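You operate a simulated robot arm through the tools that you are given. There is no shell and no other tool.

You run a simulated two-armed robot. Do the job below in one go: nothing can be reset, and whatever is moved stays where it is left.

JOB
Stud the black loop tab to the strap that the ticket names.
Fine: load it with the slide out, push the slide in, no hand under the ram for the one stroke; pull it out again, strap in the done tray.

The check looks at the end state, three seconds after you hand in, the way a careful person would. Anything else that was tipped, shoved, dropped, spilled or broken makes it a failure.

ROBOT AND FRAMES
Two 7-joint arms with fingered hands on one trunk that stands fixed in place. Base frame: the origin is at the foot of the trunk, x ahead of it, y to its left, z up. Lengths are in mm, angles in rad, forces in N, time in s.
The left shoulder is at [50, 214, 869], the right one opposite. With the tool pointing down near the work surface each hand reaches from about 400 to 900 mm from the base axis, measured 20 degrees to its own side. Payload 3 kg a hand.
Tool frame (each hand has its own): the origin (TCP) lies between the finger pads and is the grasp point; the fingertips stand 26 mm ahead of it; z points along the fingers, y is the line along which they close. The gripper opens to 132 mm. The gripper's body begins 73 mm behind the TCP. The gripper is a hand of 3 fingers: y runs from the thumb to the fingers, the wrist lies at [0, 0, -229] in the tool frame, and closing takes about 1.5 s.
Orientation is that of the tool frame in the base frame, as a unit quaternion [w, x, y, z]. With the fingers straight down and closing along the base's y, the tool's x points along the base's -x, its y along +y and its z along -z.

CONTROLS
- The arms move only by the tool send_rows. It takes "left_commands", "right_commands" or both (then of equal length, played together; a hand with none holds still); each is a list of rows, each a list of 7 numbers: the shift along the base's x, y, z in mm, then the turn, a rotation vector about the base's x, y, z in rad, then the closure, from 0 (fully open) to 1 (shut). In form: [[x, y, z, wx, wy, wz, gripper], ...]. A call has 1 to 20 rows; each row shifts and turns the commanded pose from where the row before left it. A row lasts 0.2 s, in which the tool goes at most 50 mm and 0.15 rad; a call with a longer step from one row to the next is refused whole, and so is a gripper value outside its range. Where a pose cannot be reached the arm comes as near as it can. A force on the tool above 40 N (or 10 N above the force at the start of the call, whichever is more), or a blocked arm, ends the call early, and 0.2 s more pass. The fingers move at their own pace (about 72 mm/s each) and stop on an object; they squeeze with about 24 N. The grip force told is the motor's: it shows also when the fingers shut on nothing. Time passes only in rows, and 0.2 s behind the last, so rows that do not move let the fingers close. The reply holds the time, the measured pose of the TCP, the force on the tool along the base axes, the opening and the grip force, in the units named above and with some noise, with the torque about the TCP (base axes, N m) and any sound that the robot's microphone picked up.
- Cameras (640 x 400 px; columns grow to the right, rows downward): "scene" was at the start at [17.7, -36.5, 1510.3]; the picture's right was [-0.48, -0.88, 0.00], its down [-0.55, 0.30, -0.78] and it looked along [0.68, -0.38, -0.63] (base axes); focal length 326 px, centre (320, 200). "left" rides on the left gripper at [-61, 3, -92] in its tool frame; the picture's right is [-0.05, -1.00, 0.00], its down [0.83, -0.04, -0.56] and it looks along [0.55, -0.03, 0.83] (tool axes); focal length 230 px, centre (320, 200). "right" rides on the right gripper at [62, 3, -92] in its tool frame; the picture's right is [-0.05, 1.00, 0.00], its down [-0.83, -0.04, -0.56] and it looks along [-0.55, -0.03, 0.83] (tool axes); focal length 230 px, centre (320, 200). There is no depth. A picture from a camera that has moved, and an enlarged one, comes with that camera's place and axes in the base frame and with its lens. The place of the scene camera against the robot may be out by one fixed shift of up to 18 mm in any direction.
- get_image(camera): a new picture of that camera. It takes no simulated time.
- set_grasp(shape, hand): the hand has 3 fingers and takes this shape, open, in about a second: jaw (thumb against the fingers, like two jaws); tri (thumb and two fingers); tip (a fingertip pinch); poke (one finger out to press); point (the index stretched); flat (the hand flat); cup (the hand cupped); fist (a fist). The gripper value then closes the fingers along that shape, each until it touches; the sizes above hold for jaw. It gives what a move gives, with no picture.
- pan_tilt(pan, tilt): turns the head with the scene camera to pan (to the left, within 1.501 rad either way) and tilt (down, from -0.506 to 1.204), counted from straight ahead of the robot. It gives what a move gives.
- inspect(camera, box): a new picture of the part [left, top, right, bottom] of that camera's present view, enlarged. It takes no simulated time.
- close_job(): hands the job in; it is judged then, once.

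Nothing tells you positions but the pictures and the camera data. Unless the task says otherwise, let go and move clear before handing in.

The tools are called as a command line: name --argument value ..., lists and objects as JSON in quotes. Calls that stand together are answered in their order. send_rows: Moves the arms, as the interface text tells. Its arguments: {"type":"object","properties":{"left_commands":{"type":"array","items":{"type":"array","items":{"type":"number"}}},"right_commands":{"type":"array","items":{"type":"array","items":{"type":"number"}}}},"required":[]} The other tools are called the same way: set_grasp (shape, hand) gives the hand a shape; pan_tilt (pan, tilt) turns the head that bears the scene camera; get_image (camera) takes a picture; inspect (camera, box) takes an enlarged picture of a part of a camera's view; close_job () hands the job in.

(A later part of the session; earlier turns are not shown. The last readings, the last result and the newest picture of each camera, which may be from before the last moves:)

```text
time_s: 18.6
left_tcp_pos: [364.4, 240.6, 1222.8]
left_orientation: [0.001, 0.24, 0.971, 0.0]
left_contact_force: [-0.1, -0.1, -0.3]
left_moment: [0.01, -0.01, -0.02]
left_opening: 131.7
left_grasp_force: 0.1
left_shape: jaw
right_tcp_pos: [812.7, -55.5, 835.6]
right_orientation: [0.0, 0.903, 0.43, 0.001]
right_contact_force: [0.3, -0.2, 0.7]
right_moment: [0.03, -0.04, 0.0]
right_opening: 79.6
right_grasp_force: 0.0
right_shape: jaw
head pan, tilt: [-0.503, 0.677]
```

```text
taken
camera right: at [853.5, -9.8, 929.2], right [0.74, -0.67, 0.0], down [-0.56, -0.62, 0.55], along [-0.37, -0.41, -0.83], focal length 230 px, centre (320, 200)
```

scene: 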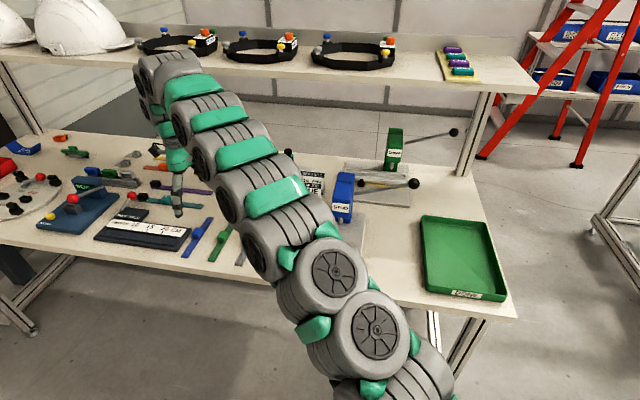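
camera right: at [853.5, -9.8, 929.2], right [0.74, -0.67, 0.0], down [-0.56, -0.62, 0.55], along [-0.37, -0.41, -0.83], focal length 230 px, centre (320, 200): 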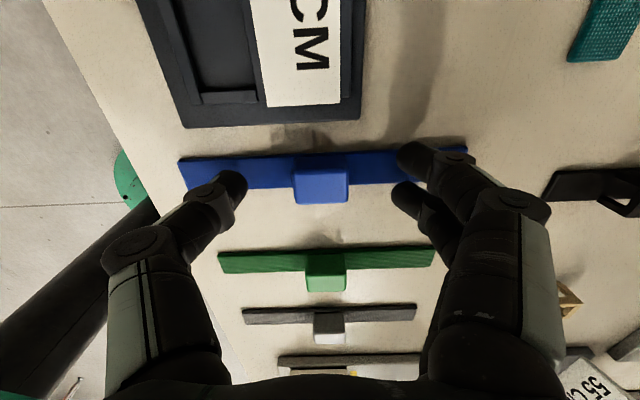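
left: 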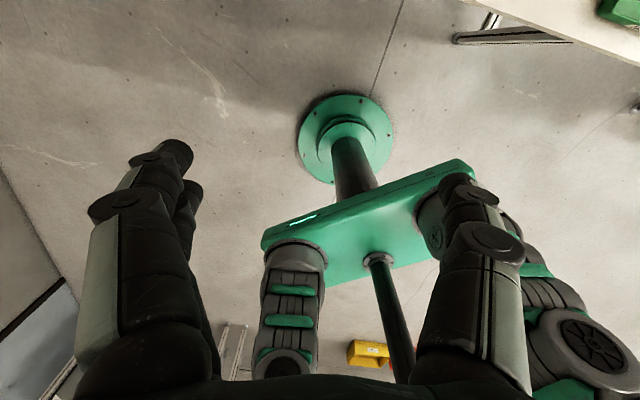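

Thumb and fingers straddle the block properly. Closing now, then I'll check the grip before lifting.

send_rows --right_commands '[[0, 0, 0, 0, 0, 0, 0.6], [0, 0, 0, 0, 0, 0, 0.8], [0, 0, 0, 0, 0, 0, 1], [0, 0, 0, 0, 0, 0, 1], [0, 0, 0, 0, 0, 0, 1], [0, 0, 0, 0, 0, 0, 1], [0, 0, 0, 0, 0, 0, 1]]'

get_image --camera "right"

```text
time_s: 20.2
left_tcp_pos: [364.2, 240.6, 1223.3]
left_orientation: [0.001, 0.239, 0.971, 0.0]
left_contact_force: [-0.8, 0.1, 0.5]
left_moment: [-0.01, 0.0, 0.01]
left_opening: 131.7
left_grasp_force: 0.0
left_shape: jaw
right_tcp_pos: [811.8, -55.5, 836.0]
right_orientation: [0.0, 0.903, 0.43, 0.001]
right_contact_force: [0.1, 0.4, 0.7]
right_moment: [-0.01, -0.02, 0.0]
right_opening: 24.4
right_grasp_force: 24.0
right_shape: jaw
head pan, tilt: [-0.503, 0.677]
```

```text
taken
camera right: at [853.3, -9.9, 929.0], right [0.74, -0.67, 0.0], down [-0.56, -0.62, 0.56], along [-0.37, -0.41, -0.83], focal length 230 px, centre (320, 200)
```

right: 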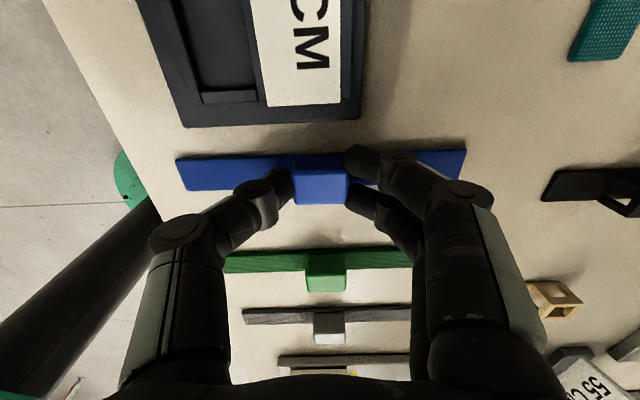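

Grip force 24 N on the block at 24.4 mm opening. Lifting gently and checking the strap comes along.

send_rows --right_commands '[[0, 0, 6, 0, 0, 0, 1], [0, 0, 10, 0, 0, 0, 1], [0, 0, 15, 0, 0, 0, 1], [0, 0, 20, 0, 0, 0, 1], [0, 0, 20, 0, 0, 0, 1], [0, 0, 0, 0, 0, 0, 1]]'

get_image --camera "right"

```text
time_s: 21.6
left_tcp_pos: [364.7, 242.1, 1223.1]
left_orientation: [0.0, 0.239, 0.971, 0.001]
left_contact_force: [-0.3, 0.8, 0.8]
left_moment: [-0.02, 0.02, 0.0]
left_opening: 132.0
left_grasp_force: 0.1
left_shape: jaw
right_tcp_pos: [813.0, -54.9, 906.9]
right_orientation: [0.0, 0.904, 0.428, 0.0]
right_contact_force: [0.8, 0.4, -0.6]
right_moment: [0.0, 0.01, 0.01]
right_opening: 24.4
right_grasp_force: 23.8
right_shape: jaw
head pan, tilt: [-0.503, 0.677]
```

```text
taken
camera right: at [853.5, -10.0, 1000.5], right [0.74, -0.67, 0.0], down [-0.56, -0.62, 0.56], along [-0.37, -0.41, -0.83], focal length 230 px, centre (320, 200)
```

right: 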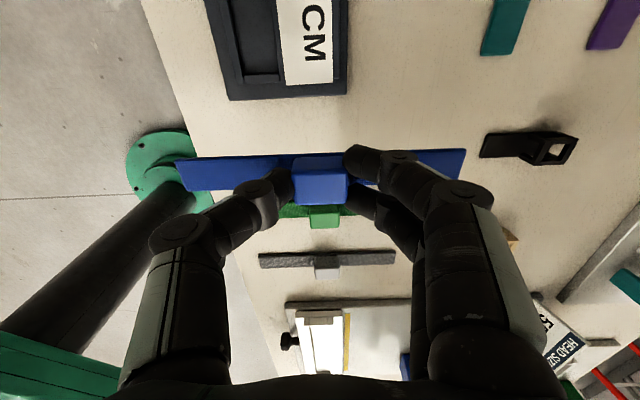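

The strap is held square, its centre within 1 mm of the tool axis. I'll turn back +90° and carry it over toward the nest, staying high.

send_rows --right_commands '[[-8, -10, 6, 0, 0, 0.1428, 1], [-8, -10, 6, 0, 0, 0.1428, 1], [-8, -10, 6, 0, 0, 0.1428, 1], [-8, -10, 6, 0, 0, 0.1428, 1], [-8, -10, 6, 0, 0, 0.1428, 1], [-8, -10, 6, 0, 0, 0.1428, 1], [-8, -10, 6, 0, 0, 0.1428, 1], [-8, -10, 6, 0, 0, 0.1428, 1], [-8, -10, 6, 0, 0, 0.1428, 1], [-8, -10, 6, 0, 0, 0.1428, 1], [-8, -10, 6, 0, 0, 0.1428, 1], [-24, -25, 0, 0, 0, 0, 1], [-24, -25, 0, 0, 0, 0, 1], [-24, -25, 0, 0, 0, 0, 1], [-24, -25, 0, 0, 0, 0, 1], [-24, -25, 0, 0, 0, 0, 1], [-22, -23, 0, 0, 0, 0, 1], [0, 0, 0, 0, 0, 0, 1]]'

get_image --camera "right"

inspect --camera "right" --box '[150, 100, 480, 230]'

```text
time_s: 25.4
left_tcp_pos: [363.9, 239.4, 1223.6]
left_orientation: [0.0, 0.239, 0.971, 0.001]
left_contact_force: [-0.3, -0.2, 0.1]
left_moment: [0.01, 0.01, -0.04]
left_opening: 131.9
left_grasp_force: 0.0
left_shape: jaw
right_tcp_pos: [582.9, -313.4, 973.1]
right_orientation: [0.0, 0.335, 0.942, 0.0]
right_contact_force: [-0.1, 0.8, 0.4]
right_moment: [0.0, 0.03, 0.01]
right_opening: 24.5
right_grasp_force: 23.6
right_shape: jaw
head pan, tilt: [-0.503, 0.677]
```

```text
taken
camera right: at [536.7, -273.0, 1066.0], right [0.67, 0.74, 0.0], down [0.62, -0.56, 0.56], along [0.41, -0.37, -0.83], focal length 230 px, centre (320, 200)
```

right: 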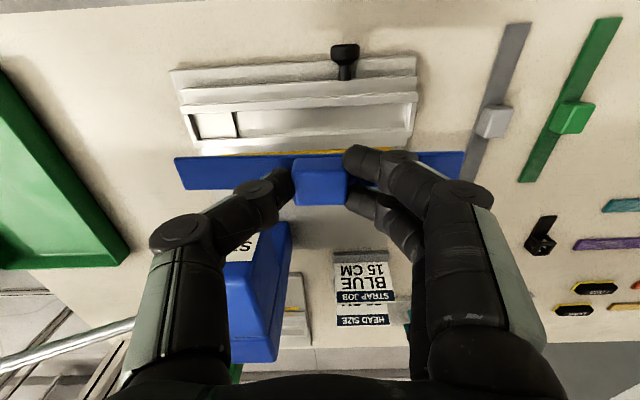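

```text
1.94 times, centred on (315, 165) of right
camera zoom: at [536.7, -273.0, 1066.0], right [0.67, 0.74, 0.0], down [0.62, -0.56, 0.56], along [0.41, -0.37, -0.83], focal length 446 px, centre (330, 268)
```

zoom: 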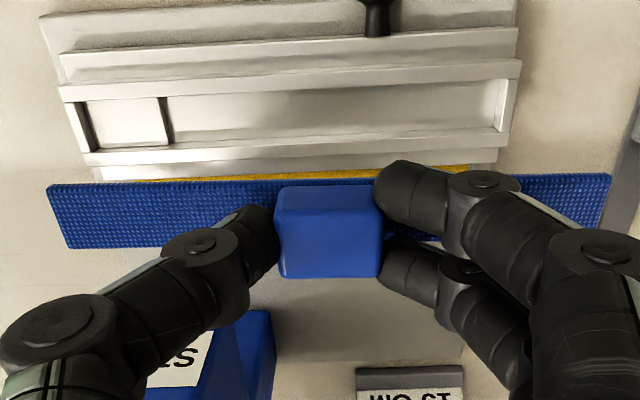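

inspect --camera "right" --box '[165, 95, 265, 165]'

inspect --camera "right" --box '[340, 75, 440, 155]'

```text
5.71 times, centred on (215, 130) of right
camera zoom: at [536.7, -273.0, 1066.0], right [0.67, 0.74, 0.0], down [0.62, -0.56, 0.56], along [0.41, -0.37, -0.83], focal length 1315 px, centre (920, 600)
```

zoom: 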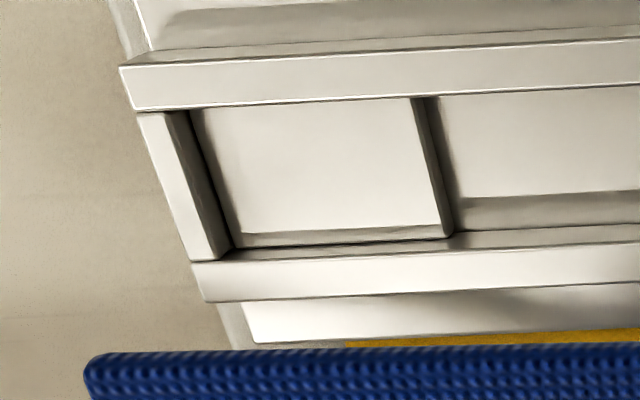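

```text
5.00 times, centred on (390, 115) of right
camera zoom: at [536.7, -273.0, 1066.0], right [0.67, 0.74, 0.0], down [0.62, -0.56, 0.56], along [0.41, -0.37, -0.83], focal length 1150 px, centre (-30, 625)
```

zoom: 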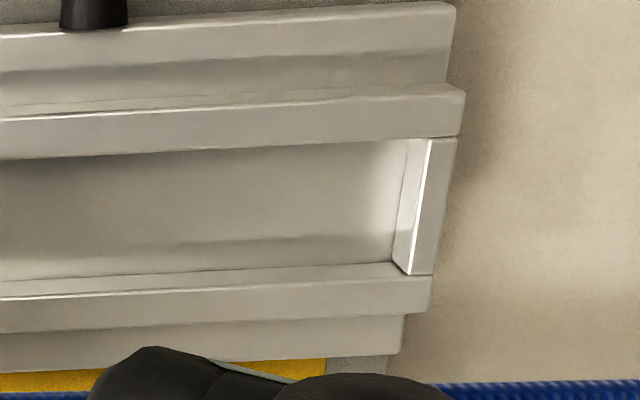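

inspect --camera "right" --box '[180, 105, 250, 150]'

inspect --camera "right" --box '[225, 120, 250, 145]'

inspect --camera "right" --box '[170, 145, 215, 195]'

inspect --camera "right" --box '[420, 140, 480, 190]'

```text
8.89 times, centred on (215, 128) of right
camera zoom: at [536.7, -273.0, 1066.0], right [0.67, 0.74, 0.0], down [0.62, -0.56, 0.56], along [0.41, -0.37, -0.83], focal length 2045 px, centre (1253, 844)
```

zoom: 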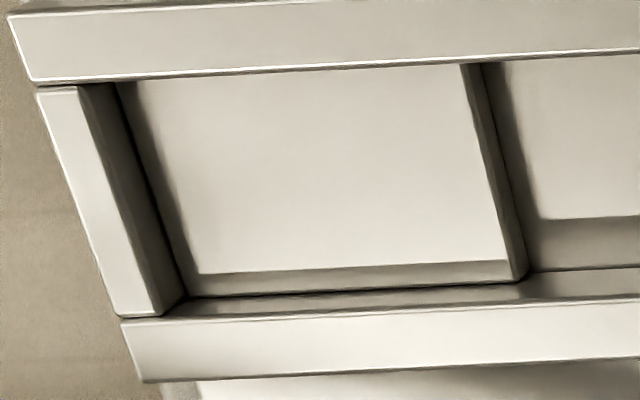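

```text
16.00 times, centred on (238, 132) of right
camera zoom: at [536.7, -273.0, 1066.0], right [0.67, 0.74, 0.0], down [0.62, -0.56, 0.56], along [0.41, -0.37, -0.83], focal length 3681 px, centre (1640, 1280)
```

zoom: 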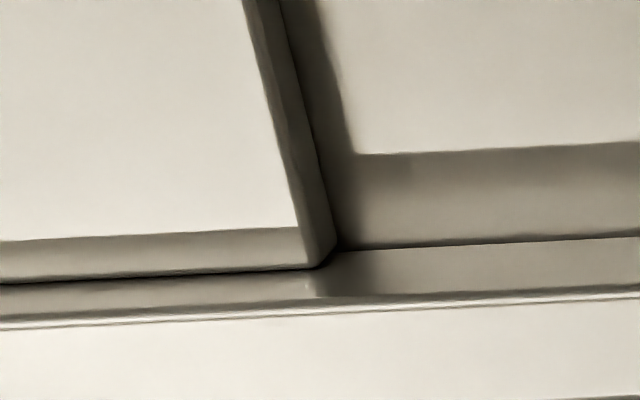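

```text
8.00 times, centred on (192, 170) of right
camera zoom: at [536.7, -273.0, 1066.0], right [0.67, 0.74, 0.0], down [0.62, -0.56, 0.56], along [0.41, -0.37, -0.83], focal length 1841 px, centre (1340, 440)
```

zoom: 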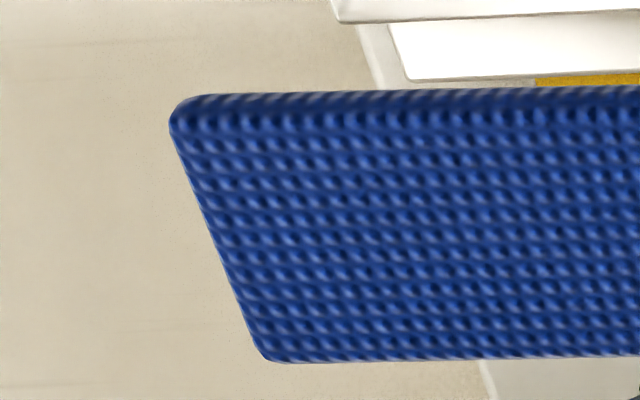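

```text
8.00 times, centred on (450, 165) of right
camera zoom: at [536.7, -273.0, 1066.0], right [0.67, 0.74, 0.0], down [0.62, -0.56, 0.56], along [0.41, -0.37, -0.83], focal length 1841 px, centre (-720, 480)
```

zoom: 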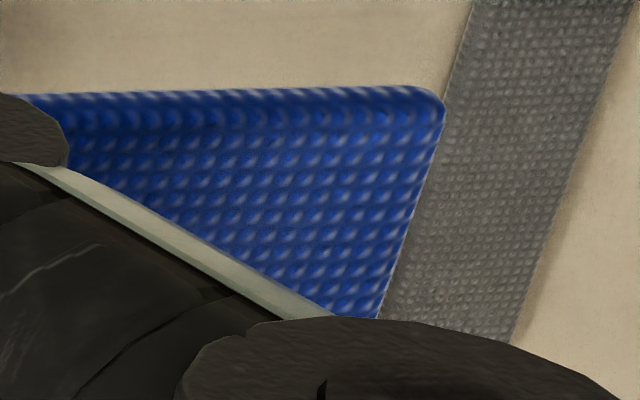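

The nest geometry is now clear: channel floor z≈822, side bars up to z≈835, raised pad from b≈−3 to 36, channel b≈36–213, slot centre a≈651. The strap is 170 mm, so I'll centre it at b≈123.5 and lower it, stopping above the bars to check.

send_rows --right_commands '[[0.9, -1.5, -18, 0, 0, 0, 1], [0, 0, -20, 0, 0, 0, 1], [0, 0, -20, 0, 0, 0, 1], [0, 0, -18, 0, 0, 0, 1], [0, 0, -14, 0, 0, 0, 1], [0, 0, 0, 0, 0, 0, 1]]'

get_image --camera "right"

inspect --camera "right" --box '[130, 110, 290, 220]'

inspect --camera "right" --box '[360, 90, 500, 200]'

```text
time_s: 26.8
left_tcp_pos: [363.6, 240.1, 1222.6]
left_orientation: [0.0, 0.239, 0.971, 0.0]
left_contact_force: [-0.3, 0.0, 1.2]
left_moment: [0.01, 0.01, -0.03]
left_opening: 132.2
left_grasp_force: 0.1
left_shape: jaw
right_tcp_pos: [584.6, -315.2, 882.6]
right_orientation: [0.0, 0.335, 0.942, 0.0]
right_contact_force: [0.5, -0.3, -1.0]
right_moment: [0.01, 0.0, -0.02]
right_opening: 24.3
right_grasp_force: 24.2
right_shape: jaw
head pan, tilt: [-0.503, 0.677]
```

```text
taken
camera right: at [537.8, -274.0, 975.5], right [0.67, 0.74, 0.0], down [0.62, -0.56, 0.56], along [0.41, -0.37, -0.83], focal length 230 px, centre (320, 200)
```

right: 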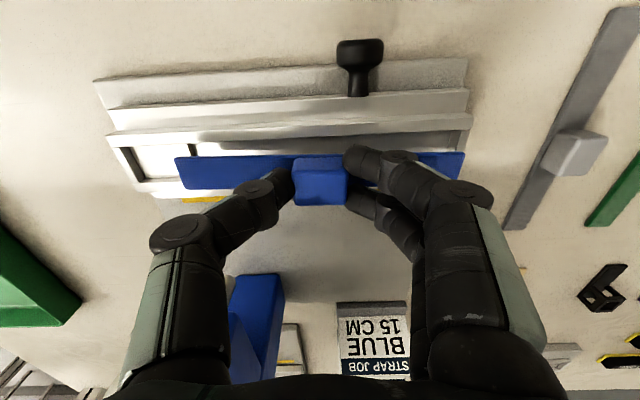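

```text
3.64 times, centred on (210, 165) of right
camera zoom: at [537.8, -274.0, 975.5], right [0.67, 0.74, 0.0], down [0.62, -0.56, 0.56], along [0.41, -0.37, -0.83], focal length 837 px, centre (720, 327)
```

zoom: 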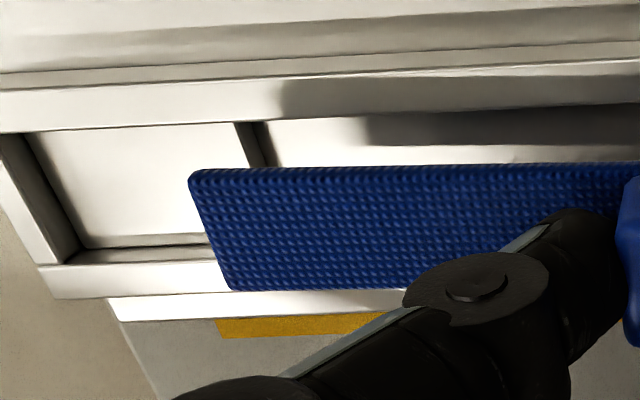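

```text
3.64 times, centred on (430, 145) of right
camera zoom: at [537.8, -274.0, 975.5], right [0.67, 0.74, 0.0], down [0.62, -0.56, 0.56], along [0.41, -0.37, -0.83], focal length 837 px, centre (-80, 400)
```

zoom: 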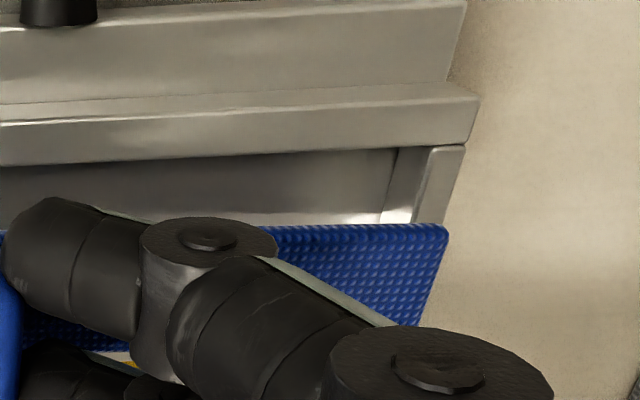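

Everything lines up: strap centre at a≈651.5, b≈123.8. Lowering the strap into the channel in small steps, watching the force.

send_rows --right_commands '[[-0.4, 0.3, -8, 0, 0, 0, 1], [0, 0, -6, 0, 0, 0, 1], [0, 0, -4, 0, 0, 0, 1], [0, 0, -2, 0, 0, 0, 1], [0, 0, 0, 0, 0, 0, 1]]'

inspect --camera "right" --box '[80, 90, 300, 220]'

inspect --camera "right" --box '[340, 80, 520, 200]'

```text
time_s: 28.0
left_tcp_pos: [364.3, 240.5, 1222.4]
left_orientation: [0.0, 0.24, 0.971, 0.0]
left_contact_force: [-0.3, -0.1, 0.4]
left_moment: [0.01, -0.01, -0.03]
left_opening: 131.6
left_grasp_force: 0.0
left_shape: jaw
right_tcp_pos: [583.2, -315.0, 863.0]
right_orientation: [-0.001, 0.334, 0.942, 0.0]
right_contact_force: [-1.3, -0.1, 0.4]
right_moment: [0.05, 0.07, 0.09]
right_opening: 24.2
right_grasp_force: 23.8
right_shape: jaw
head pan, tilt: [-0.503, 0.677]
```

```text
2.91 times, centred on (190, 155) of right
camera zoom: at [536.6, -273.7, 955.9], right [0.67, 0.74, 0.0], down [0.62, -0.56, 0.55], along [0.41, -0.37, -0.83], focal length 669 px, centre (698, 331)
```

zoom: 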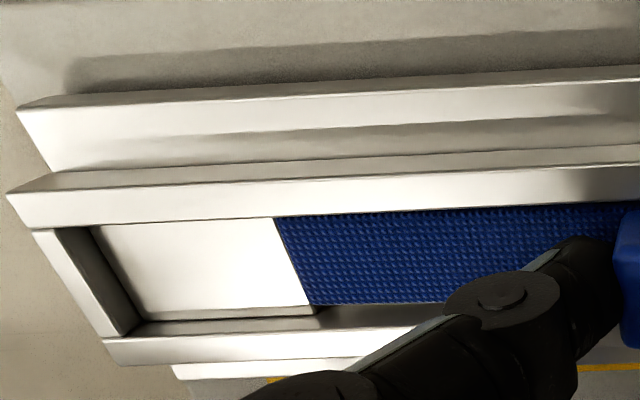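

```text
3.33 times, centred on (430, 140) of right
camera zoom: at [536.6, -273.7, 955.9], right [0.67, 0.74, 0.0], down [0.62, -0.56, 0.55], along [0.41, -0.37, -0.83], focal length 767 px, centre (-47, 400)
```

zoom: 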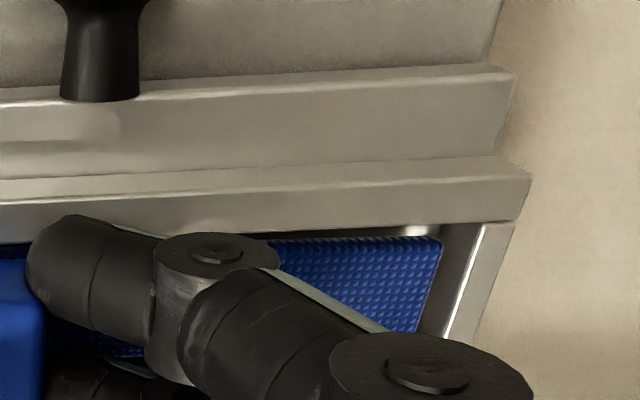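

The strap is inside the channel walls, its end right at the pad step. Lowering a touch more and releasing so it settles onto the floor.

send_rows --right_commands '[[0, 0, -1.5, 0, 0, 0, 1], [0, 0, 0, 0, 0, 0, 1], [0, 0, 0, 0, 0, 0, 0.8], [0, 0, 0, 0, 0, 0, 0.65], [0, 0, 0, 0, 0, 0, 0.55], [0, 0, 0, 0, 0, 0, 0.5], [0, 0, 0, 0, 0, 0, 0.5]]'

get_image --camera "right"

```text
time_s: 29.6
left_tcp_pos: [363.8, 240.2, 1223.4]
left_orientation: [0.0, 0.24, 0.971, 0.001]
left_contact_force: [0.1, 0.3, 0.4]
left_moment: [0.02, 0.03, -0.01]
left_opening: 131.8
left_grasp_force: 0.1
left_shape: jaw
right_tcp_pos: [582.8, -314.2, 862.4]
right_orientation: [0.0, 0.335, 0.942, 0.0]
right_contact_force: [0.7, 0.1, 0.2]
right_moment: [0.03, -0.04, 0.01]
right_opening: 65.1
right_grasp_force: 0.2
right_shape: jaw
head pan, tilt: [-0.503, 0.677]
```

```text
taken
camera right: at [536.8, -273.8, 954.6], right [0.67, 0.74, 0.0], down [0.62, -0.56, 0.56], along [0.41, -0.37, -0.83], focal length 230 px, centre (320, 200)
```

right: 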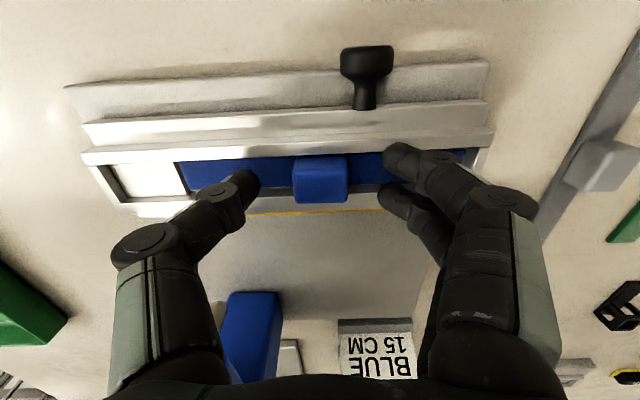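

Released; the strap dropped into the channel. Raising straight up and inspecting the seating.

send_rows --right_commands '[[0, 0, 8, 0, 0, 0, 0.45], [0, 0, 15, 0, 0, 0, 0.4], [0, 0, 25, 0, 0, 0, 0.3], [0, 0, 30, 0, 0, 0, 0.2], [0, 0, 30, 0, 0, 0, 0], [0, 0, 0, 0, 0, 0, 0]]'

get_image --camera "right"

inspect --camera "right" --box '[170, 80, 440, 165]'

inspect --camera "right" --box '[170, 90, 270, 160]'

```text
time_s: 31.0
left_tcp_pos: [364.2, 240.6, 1223.0]
left_orientation: [0.0, 0.239, 0.971, 0.0]
left_contact_force: [0.1, -0.3, 0.7]
left_moment: [-0.04, 0.03, 0.0]
left_opening: 131.8
left_grasp_force: 0.2
left_shape: jaw
right_tcp_pos: [583.5, -315.7, 972.2]
right_orientation: [0.0, 0.335, 0.942, 0.001]
right_contact_force: [0.0, -0.3, -0.3]
right_moment: [-0.02, -0.03, 0.04]
right_opening: 132.0
right_grasp_force: 0.1
right_shape: jaw
head pan, tilt: [-0.503, 0.677]
```

```text
taken
camera right: at [536.9, -274.1, 1063.8], right [0.67, 0.74, 0.0], down [0.62, -0.56, 0.56], along [0.41, -0.37, -0.83], focal length 230 px, centre (320, 200)
```

right: 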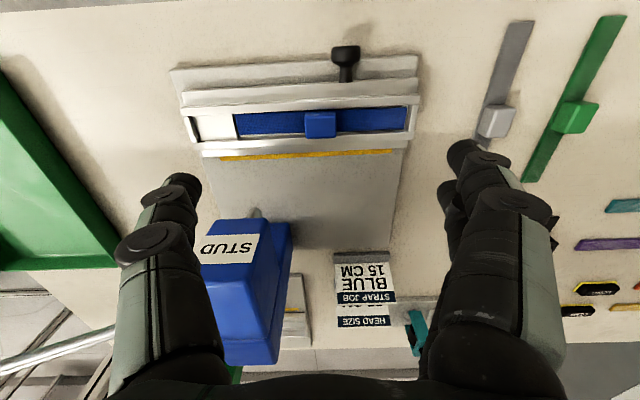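

```text
2.37 times, centred on (305, 122) of right
camera zoom: at [536.9, -274.1, 1063.8], right [0.67, 0.74, 0.0], down [0.62, -0.56, 0.56], along [0.41, -0.37, -0.83], focal length 545 px, centre (356, 384)
```

zoom: 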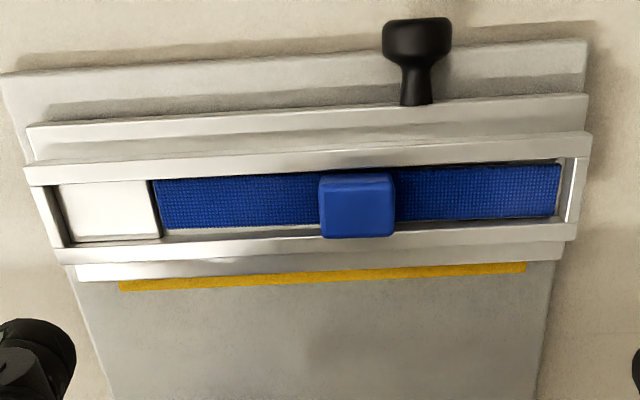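

```text
5.71 times, centred on (220, 125) of right
camera zoom: at [536.9, -274.1, 1063.8], right [0.67, 0.74, 0.0], down [0.62, -0.56, 0.56], along [0.41, -0.37, -0.83], focal length 1315 px, centre (891, 629)
```

zoom: 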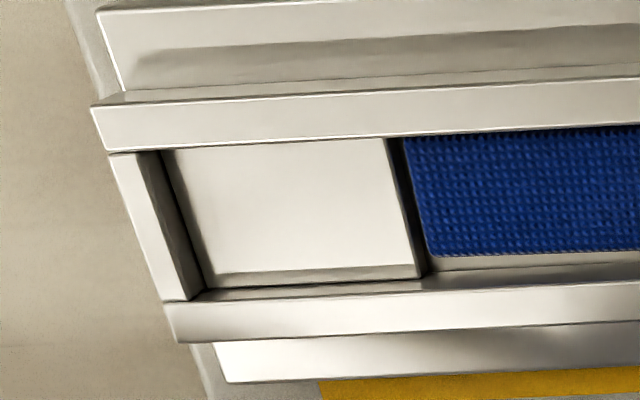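

The strap lies properly seated in the channel with its end at the pad step. Next is the black tab: it's at the far edge of reach, so I'll move over there and test wrist angles in free air.

send_rows --right_commands '[[0, 0, 30, 0, 0, 0, 0], [25, 32, 5, 0, 0, 0, 0], [25, 32, 5, 0, 0, 0, 0], [25, 32, 0, 0, 0, 0, 0], [25, 32, 0, 0, 0, 0, 0], [25, 32, 0, 0, 0, 0, 0], [25, 32, 0, 0, 0, 0, 0], [25, 32, 0, 0, 0, 0, 0], [0, 0, 0, 0, 0, 0.14, 0], [0, 0, 0, 0, 0, 0.14, 0], [0, 0, 0, 0, 0, 0.14, 0], [0, 0, 0, 0, 0, 0.14, 0], [0, 0, 0, 0, 0, 0.14, 0], [0, 0, 0, 0, 0, 0.14, 0], [0, 0, 0, 0, 0, 0.14, 0], [0, 0, 0, 0, 0, 0.14, 0], [0, 0, 0, 0, 0, 0.14, 0], [0, 0, 0, 0, 0, 0.14, 0], [0, 0, 0, 0, 0, 0.14, 0], [0, 0, 0, 0, 0, 0, 0]]'

get_image --camera "right"

get_image --camera "scene"

```text
time_s: 35.2
left_tcp_pos: [364.9, 240.1, 1223.1]
left_orientation: [0.001, 0.239, 0.971, 0.0]
left_contact_force: [0.6, -0.2, -0.7]
left_moment: [-0.01, 0.03, -0.01]
left_opening: 132.0
left_grasp_force: 0.0
left_shape: jaw
right_tcp_pos: [756.6, -90.6, 1011.0]
right_orientation: [0.0, -0.416, 0.909, 0.0]
right_contact_force: [-0.1, 0.4, -0.1]
right_moment: [-0.01, -0.02, 0.02]
right_opening: 131.9
right_grasp_force: 0.0
right_shape: jaw
head pan, tilt: [-0.503, 0.677]
```

```text
taken
camera right: at [714.8, -135.8, 1102.9], right [-0.72, 0.69, 0.0], down [0.58, 0.6, 0.56], along [0.38, 0.4, -0.83], focal length 230 px, centre (320, 200)
```

right: 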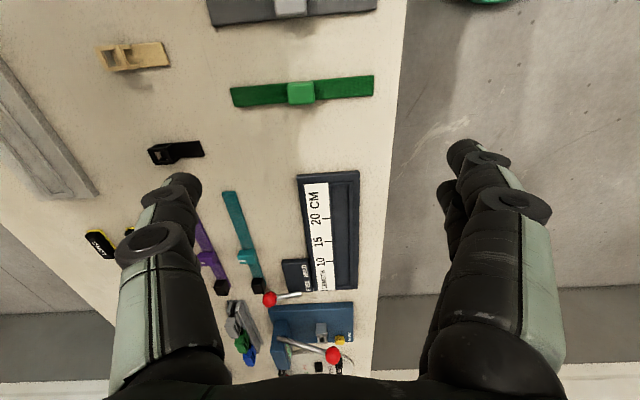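

```text
taken
```

scene: 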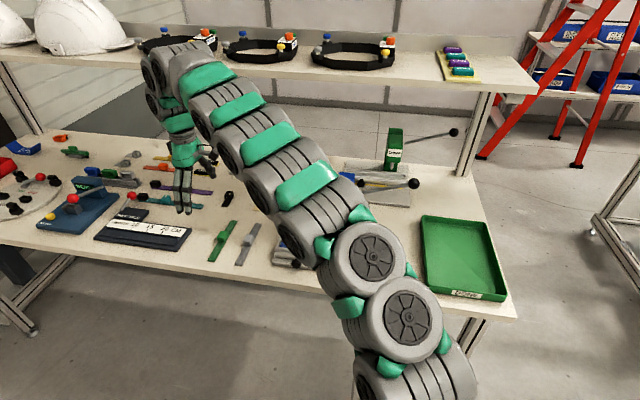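

Both ±90° wrist turns work. To reach the tab I'll square the yaw again, tilt the fingers forward ~31°, and approach it along the finger axis, straddling its width.

send_rows --right_commands '[[0, 0, 0, 0, 0, -0.1402, 0], [0, 0, 0, 0, 0, -0.1402, 0], [0, 0, 0, 0, 0, -0.1402, 0], [0, 0, 0, 0, 0, -0.1402, 0], [0, 0, 0, 0, 0, -0.1402, 0], [0, 0, 0, 0, 0, -0.1402, 0], [0, 0, 0, 0, 0, -0.1402, 0], [0, 0, 0, 0, 0, -0.1402, 0], [0, 0, 0, 0, 0, -0.1402, 0], [0, 0, 0, 0, 0, -0.1402, 0], [0, 0, 0, 0, 0, -0.1402, 0], [0, 0, 0, -0.0868, -0.1066, 0, 0], [0, 0, 0, -0.0868, -0.1066, 0, 0], [0, 0, 0, -0.0868, -0.1066, 0, 0], [0, 0, 0, -0.0869, -0.1067, 0, 0], [29.6, -13, -16, 0, 0, 0, 0], [29.6, -13, -16, 0, 0, 0, 0], [29.6, -13, -16, 0, 0, 0, 0], [29.6, -13, -16, 0, 0, 0, 0], [29.6, -13, -17, 0, 0, 0, 0]]'

get_image --camera "right"

get_image --camera "scene"

```text
time_s: 39.4
left_tcp_pos: [364.8, 240.2, 1223.2]
left_orientation: [0.0, 0.239, 0.971, 0.0]
left_contact_force: [-0.6, -0.2, 0.4]
left_moment: [-0.01, 0.02, -0.02]
left_opening: 131.8
left_grasp_force: 0.0
left_shape: jaw
right_tcp_pos: [905.7, -154.9, 928.3]
right_orientation: [0.256, 0.322, 0.907, -0.091]
right_contact_force: [-0.1, 0.3, -0.4]
right_moment: [0.0, 0.0, -0.01]
right_opening: 131.8
right_grasp_force: 0.0
right_shape: jaw
head pan, tilt: [-0.503, 0.677]
```

```text
taken
camera right: at [830.2, -89.1, 976.0], right [0.67, 0.75, 0.03], down [0.3, -0.3, 0.91], along [0.69, -0.6, -0.42], focal length 230 px, centre (320, 200)
```

right: 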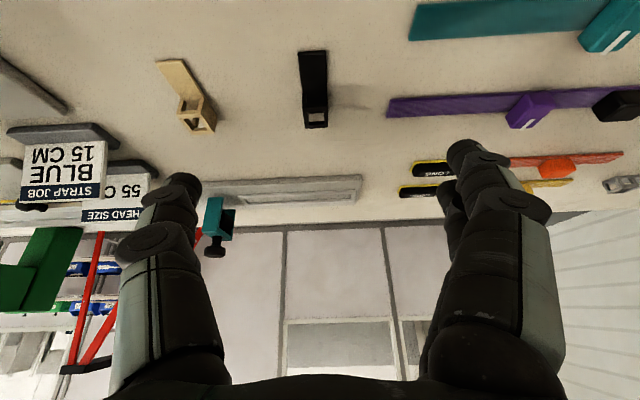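

```text
taken
```

scene: 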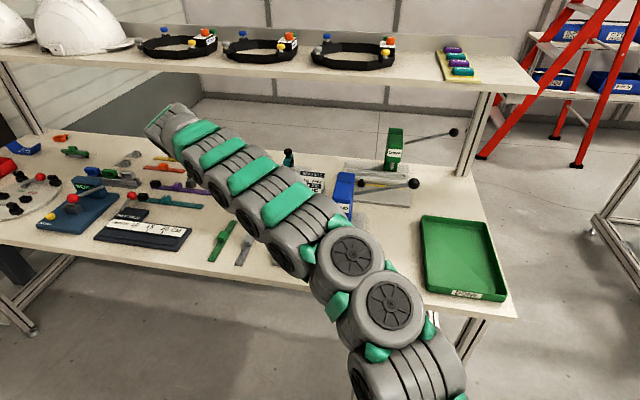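

inspect --camera "right" --box '[270, 40, 360, 140]'

```text
4.00 times, centred on (315, 90) of right
camera zoom: at [830.2, -89.1, 976.0], right [0.67, 0.75, 0.03], down [0.3, -0.3, 0.91], along [0.69, -0.6, -0.42], focal length 920 px, centre (340, 640)
```

zoom: 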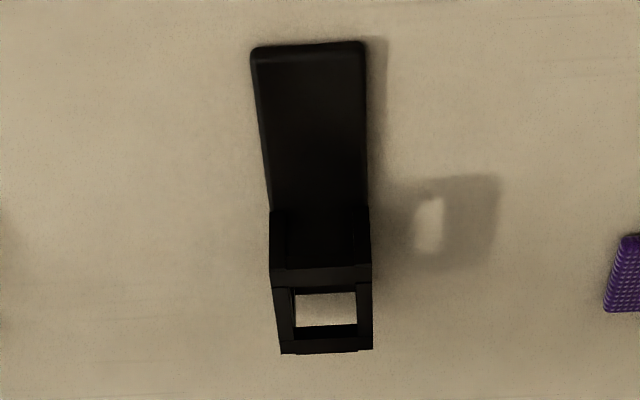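

The tab's cage is at a≈844–871, b≈449, nearly aligned. Approaching along the tilted finger axis with fingers half closed.

send_rows --right_commands '[[6.2, -7, -20, 0, 0, 0, 0.3], [6.2, -6.9, -20, 0, 0, 0, 0.45], [6.1, -5, -12.8, 0, 0, 0, 0.45], [6.1, -5, -12.8, 0, 0, 0, 0.45], [6.1, -5, -12.8, 0, 0, 0, 0.45], [0, 0, 0, 0, 0, 0, 0.45]]'

get_image --camera "right"

inspect --camera "right" --box '[220, 100, 420, 225]'

```text
time_s: 40.8
left_tcp_pos: [365.9, 239.3, 1222.8]
left_orientation: [0.0, 0.24, 0.971, 0.0]
left_contact_force: [0.1, 0.2, 0.2]
left_moment: [0.03, -0.03, 0.01]
left_opening: 131.9
left_grasp_force: 0.1
left_shape: jaw
right_tcp_pos: [936.7, -184.8, 851.8]
right_orientation: [0.256, 0.323, 0.907, -0.091]
right_contact_force: [-0.4, -0.5, 0.0]
right_moment: [0.01, -0.04, -0.01]
right_opening: 73.3
right_grasp_force: 0.0
right_shape: jaw
head pan, tilt: [-0.503, 0.677]
```

```text
taken
camera right: at [860.3, -119.3, 897.3], right [0.67, 0.75, 0.03], down [0.3, -0.3, 0.91], along [0.68, -0.6, -0.42], focal length 230 px, centre (320, 200)
```

right: 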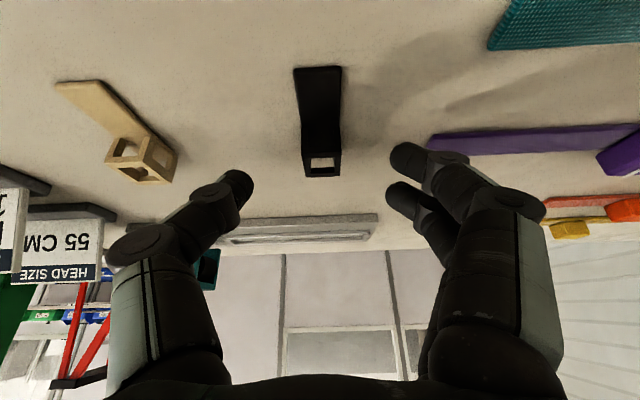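

```text
3.20 times, centred on (320, 162) of right
camera zoom: at [860.3, -119.3, 897.3], right [0.67, 0.75, 0.03], down [0.3, -0.3, 0.91], along [0.68, -0.6, -0.42], focal length 736 px, centre (320, 320)
```

zoom: 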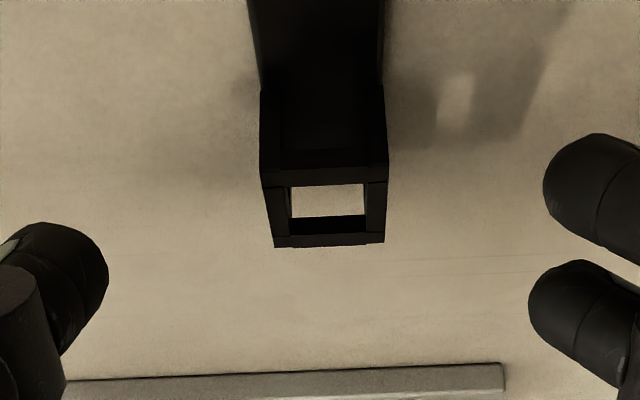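

Centred on the tab. Going down the last 16 mm in small steps, watching for contact, then closing.

send_rows --right_commands '[[2, -1.3, -6, 0, 0, 0, 0.45], [2, -1.3, -5, 0, 0, 0, 0.45], [1.8, -1.2, -4.5, 0, 0, 0, 0.45], [0, 0, 0, 0, 0, 0, 0.45]]'

get_image --camera "right"

```text
time_s: 41.8
left_tcp_pos: [364.0, 239.9, 1222.7]
left_orientation: [-0.001, 0.24, 0.971, 0.001]
left_contact_force: [-0.2, -0.4, 0.3]
left_moment: [0.01, 0.0, 0.03]
left_opening: 131.9
left_grasp_force: 0.3
left_shape: jaw
right_tcp_pos: [942.7, -189.0, 835.5]
right_orientation: [0.256, 0.324, 0.906, -0.091]
right_contact_force: [-0.3, 0.5, 0.0]
right_moment: [0.03, 0.02, -0.01]
right_opening: 73.5
right_grasp_force: 0.0
right_shape: jaw
head pan, tilt: [-0.503, 0.677]
```

```text
taken
camera right: at [866.0, -122.4, 882.3], right [0.67, 0.75, 0.03], down [0.3, -0.3, 0.91], along [0.69, -0.6, -0.42], focal length 230 px, centre (320, 200)
```

right: 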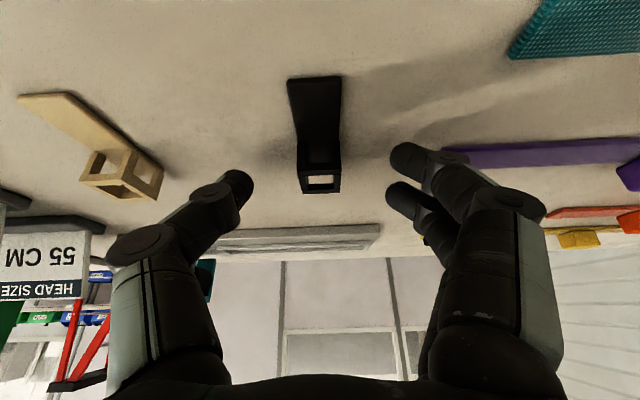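

send_rows --right_commands '[[0, 0, 0, 0, 0, 0, 0.6], [0, 0, 0, 0, 0, 0, 0.75], [0, 0, 0, 0, 0, 0, 0.9], [0, 0, 0, 0, 0, 0, 1], [0, 0, 0, 0, 0, 0, 1], [0, 0, 0, 0, 0, 0, 1], [0, 0, 0, 0, 0, 0, 1]]'

get_image --camera "right"

inspect --camera "right" --box '[250, 60, 390, 220]'

```text
time_s: 43.4
left_tcp_pos: [364.3, 240.8, 1222.6]
left_orientation: [-0.001, 0.24, 0.971, 0.0]
left_contact_force: [0.1, -0.8, 0.9]
left_moment: [0.0, 0.02, 0.04]
left_opening: 132.1
left_grasp_force: 0.0
left_shape: jaw
right_tcp_pos: [943.2, -189.0, 836.3]
right_orientation: [0.257, 0.323, 0.906, -0.091]
right_contact_force: [2.8, 0.7, 12.2]
right_moment: [-0.04, -0.34, 0.04]
right_opening: 16.2
right_grasp_force: 24.1
right_shape: jaw
head pan, tilt: [-0.503, 0.677]
```

```text
taken
camera right: at [866.2, -122.4, 883.1], right [0.67, 0.75, 0.03], down [0.29, -0.3, 0.91], along [0.69, -0.6, -0.42], focal length 230 px, centre (320, 200)
```

right: 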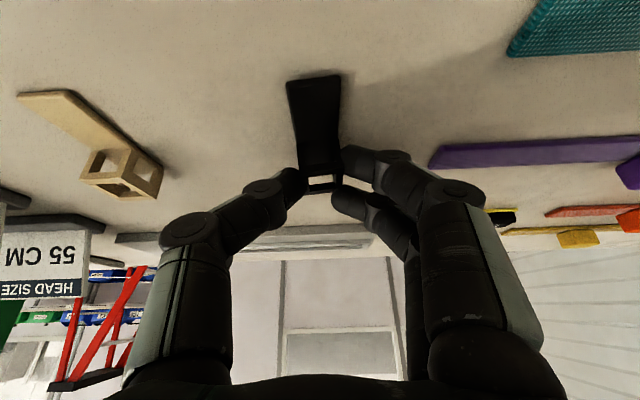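

```text
2.50 times, centred on (320, 140) of right
camera zoom: at [866.2, -122.4, 883.1], right [0.67, 0.75, 0.03], down [0.29, -0.3, 0.91], along [0.69, -0.6, -0.42], focal length 575 px, centre (320, 350)
```

zoom: 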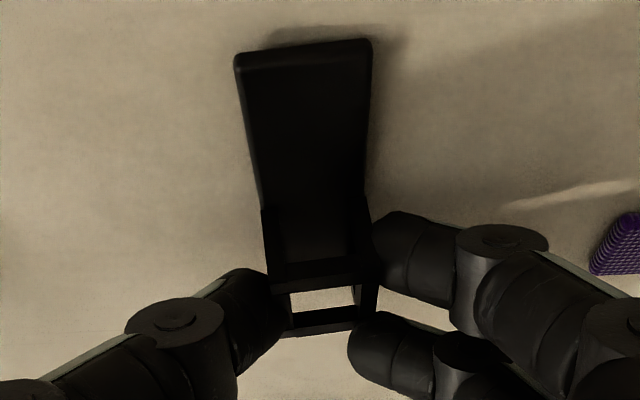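

The cage is pinched between thumb and near finger. Lifting slowly and checking.

send_rows --right_commands '[[0, 0, 2, 0, 0, 0, 1], [0, 0, 4, 0, 0, 0, 1], [0, 0, 6, 0, 0, 0, 1], [-3, 2.5, 8, 0, 0, 0, 1], [-6, 5, 10, 0, 0, 0, 1], [0, 0, 0, 0, 0, 0, 1]]'

get_image --camera "right"

inspect --camera "right" --box '[250, 60, 390, 220]'

```text
time_s: 44.8
left_tcp_pos: [363.8, 240.6, 1222.1]
left_orientation: [-0.001, 0.24, 0.971, 0.0]
left_contact_force: [0.0, 0.4, -0.1]
left_moment: [-0.01, 0.01, 0.01]
left_opening: 131.8
left_grasp_force: 0.1
left_shape: jaw
right_tcp_pos: [933.5, -181.1, 864.7]
right_orientation: [0.256, 0.323, 0.907, -0.09]
right_contact_force: [0.8, 0.5, -0.8]
right_moment: [0.0, 0.0, -0.05]
right_opening: 15.9
right_grasp_force: 24.2
right_shape: jaw
head pan, tilt: [-0.503, 0.677]
```

```text
taken
camera right: at [857.3, -114.9, 911.8], right [0.67, 0.75, 0.03], down [0.3, -0.3, 0.91], along [0.68, -0.6, -0.42], focal length 230 px, centre (320, 200)
```

right: 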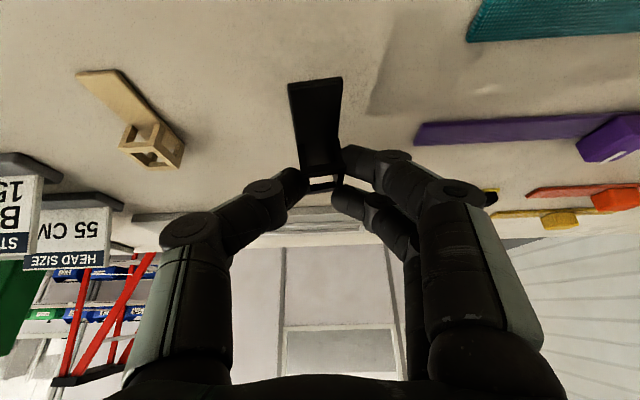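

```text
2.50 times, centred on (320, 140) of right
camera zoom: at [857.3, -114.9, 911.8], right [0.67, 0.75, 0.03], down [0.3, -0.3, 0.91], along [0.68, -0.6, -0.42], focal length 575 px, centre (320, 350)
```

zoom: 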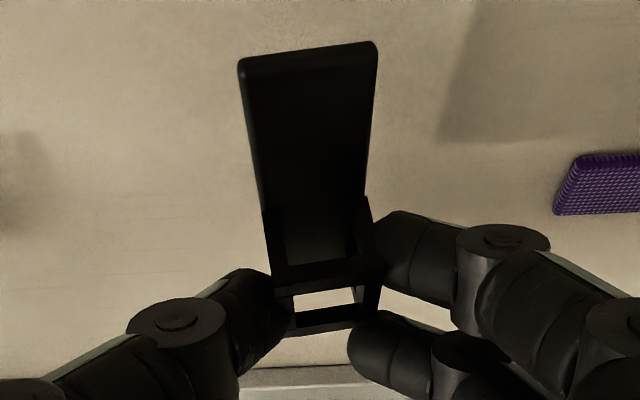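

Tab is held. I'll carry it back toward me to the free spot where the blue strap was, and set it down there for an upright regrasp.

send_rows --right_commands '[[-20, 16.3, 12, 0, 0, 0, 1], [-34, 27.8, 5, 0, 0, 0, 1], [-34, 27.8, 0, 0, 0, 0, 1], [-32, 26, 0, 0, 0, 0, 1], [0, 0, -15, 0, 0, 0, 1], [0, 0, -15, 0, 0, 0, 1], [0, 0, -8, 0, 0, 0, 1], [0, 0, 0, 0, 0, 0, 1]]'

get_image --camera "right"

get_image --camera "scene"

```text
time_s: 46.6
left_tcp_pos: [364.9, 240.5, 1223.5]
left_orientation: [0.0, 0.24, 0.971, 0.0]
left_contact_force: [0.2, -0.2, -0.5]
left_moment: [0.0, 0.02, -0.01]
left_opening: 132.1
left_grasp_force: 0.1
left_shape: jaw
right_tcp_pos: [812.5, -84.2, 845.3]
right_orientation: [0.257, 0.323, 0.906, -0.09]
right_contact_force: [-0.1, -0.1, 0.4]
right_moment: [0.01, 0.0, -0.01]
right_opening: 16.0
right_grasp_force: 24.2
right_shape: jaw
head pan, tilt: [-0.503, 0.677]
```

```text
taken
camera right: at [736.7, -17.6, 890.9], right [0.67, 0.75, 0.03], down [0.3, -0.3, 0.91], along [0.68, -0.6, -0.42], focal length 230 px, centre (320, 200)
```

right: 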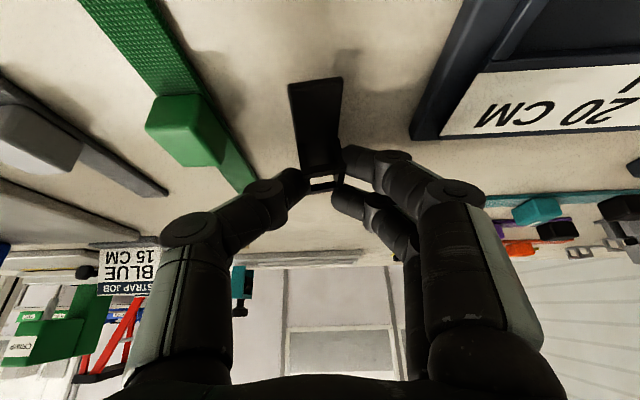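

```text
taken
```

scene: 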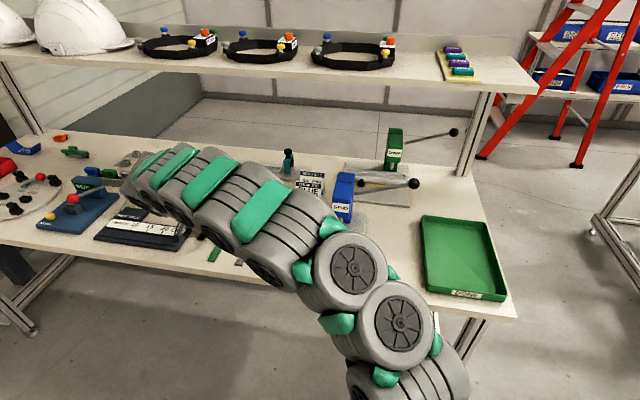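

send_rows --right_commands '[[0, 0, -4, 0, 0, 0, 1], [0, 0, -2, 0, 0, 0, 1], [0, 0, -1.5, 0, 0, 0, 1], [0, 0, 0, 0, 0, 0, 1]]'

inspect --camera "right" --box '[250, 60, 390, 220]'

```text
time_s: 47.6
left_tcp_pos: [364.7, 240.5, 1222.8]
left_orientation: [0.0, 0.239, 0.971, 0.001]
left_contact_force: [0.3, 0.0, 0.0]
left_moment: [0.0, 0.02, 0.01]
left_opening: 131.9
left_grasp_force: 0.0
left_shape: jaw
right_tcp_pos: [812.9, -83.1, 837.1]
right_orientation: [0.256, 0.323, 0.906, -0.091]
right_contact_force: [-1.0, -0.6, 6.4]
right_moment: [-0.05, -0.04, -0.03]
right_opening: 15.9
right_grasp_force: 24.0
right_shape: jaw
head pan, tilt: [-0.503, 0.677]
```

```text
2.50 times, centred on (320, 140) of right
camera zoom: at [737.0, -17.3, 883.9], right [0.67, 0.75, 0.03], down [0.3, -0.3, 0.91], along [0.69, -0.6, -0.42], focal length 575 px, centre (320, 350)
```

zoom: 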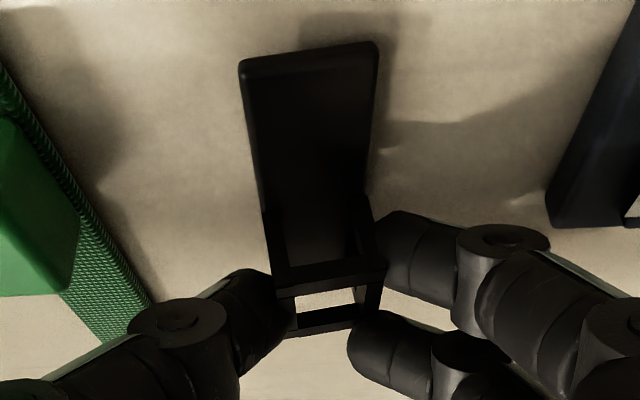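

The tab touches the bench (6 N). Opening modestly so the fingers stay clear of the green strap and the gauge board.

send_rows --right_commands '[[0, 0, 0, 0, 0, 0, 0.85], [0, 0, 0, 0, 0, 0, 0.75], [0, 0, 0, 0, 0, 0, 0.65], [0, 0, 0, 0, 0, 0, 0.62], [0, 0, 0, 0, 0, 0, 0.62]]'

get_image --camera "right"

```text
time_s: 48.8
left_tcp_pos: [364.3, 241.0, 1223.0]
left_orientation: [0.0, 0.239, 0.971, 0.0]
left_contact_force: [0.8, -0.9, -0.3]
left_moment: [-0.02, 0.02, 0.01]
left_opening: 132.0
left_grasp_force: 0.0
left_shape: jaw
right_tcp_pos: [813.7, -83.9, 836.0]
right_orientation: [0.256, 0.323, 0.906, -0.09]
right_contact_force: [0.1, 0.3, 0.1]
right_moment: [-0.03, 0.01, 0.05]
right_opening: 49.4
right_grasp_force: 0.0
right_shape: jaw
head pan, tilt: [-0.503, 0.677]
```

```text
taken
camera right: at [736.8, -17.4, 883.5], right [0.67, 0.75, 0.03], down [0.3, -0.3, 0.91], along [0.68, -0.6, -0.42], focal length 230 px, centre (320, 200)
```

right: 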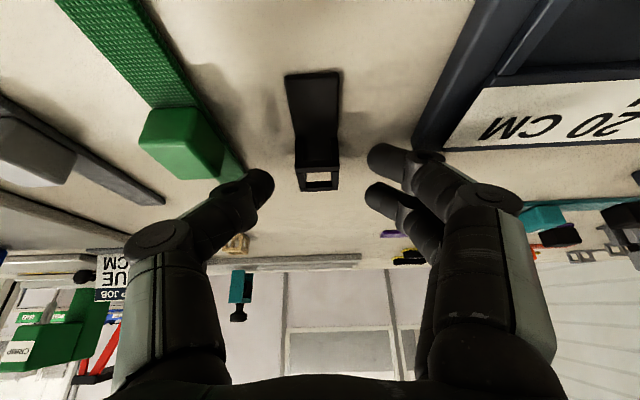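

Released cleanly. Backing off along the finger axis, straightening the hand upright, and re-measuring the tab.

send_rows --right_commands '[[-4, 3.3, 8.5, 0, 0, 0, 0.62], [-8, 6.5, 17, 0, 0, 0, 0.62], [-10, 8.2, 21, 0, 0, 0, 0.62], [-10, 8.2, 21, 0, 0, 0, 0.62], [0, 0, 10, 0.0868, 0.1066, 0, 0.62], [0, 0, 10, 0.0868, 0.1066, 0, 0.62], [0, 0, 10, 0.0868, 0.1066, 0, 0.62], [0, 0, 10, 0.0869, 0.1067, 0, 0.62], [0, 0, 0, 0, 0, 0, 0.62]]'

get_image --camera "right"

inspect --camera "right" --box '[280, 90, 380, 190]'

```text
time_s: 50.8
left_tcp_pos: [364.8, 240.8, 1223.0]
left_orientation: [0.0, 0.24, 0.971, 0.0]
left_contact_force: [-0.1, 0.2, -0.2]
left_moment: [0.0, 0.02, -0.03]
left_opening: 132.0
left_grasp_force: 0.1
left_shape: jaw
right_tcp_pos: [781.3, -56.2, 942.7]
right_orientation: [0.0, 0.335, 0.942, 0.0]
right_contact_force: [-0.7, 0.3, 0.2]
right_moment: [0.01, 0.02, -0.04]
right_opening: 50.0
right_grasp_force: 0.0
right_shape: jaw
head pan, tilt: [-0.503, 0.677]
```

```text
taken
camera right: at [735.2, -16.1, 1036.4], right [0.67, 0.74, 0.0], down [0.62, -0.56, 0.55], along [0.41, -0.37, -0.83], focal length 230 px, centre (320, 200)
```

right: 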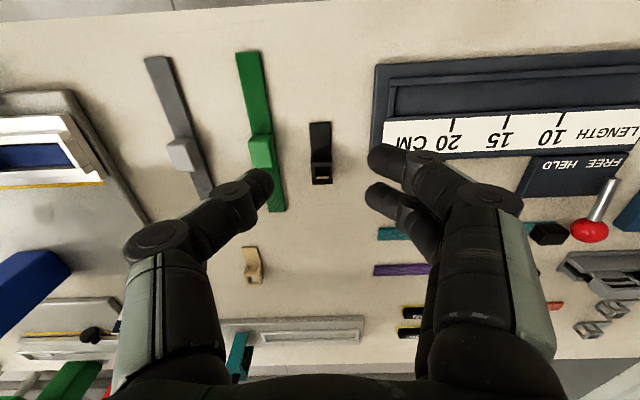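

```text
4.00 times, centred on (330, 140) of right
camera zoom: at [735.2, -16.1, 1036.4], right [0.67, 0.74, 0.0], down [0.62, -0.56, 0.55], along [0.41, -0.37, -0.83], focal length 920 px, centre (280, 440)
```

zoom: 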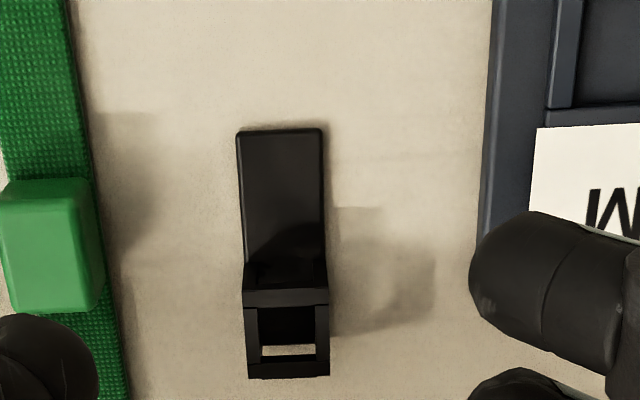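

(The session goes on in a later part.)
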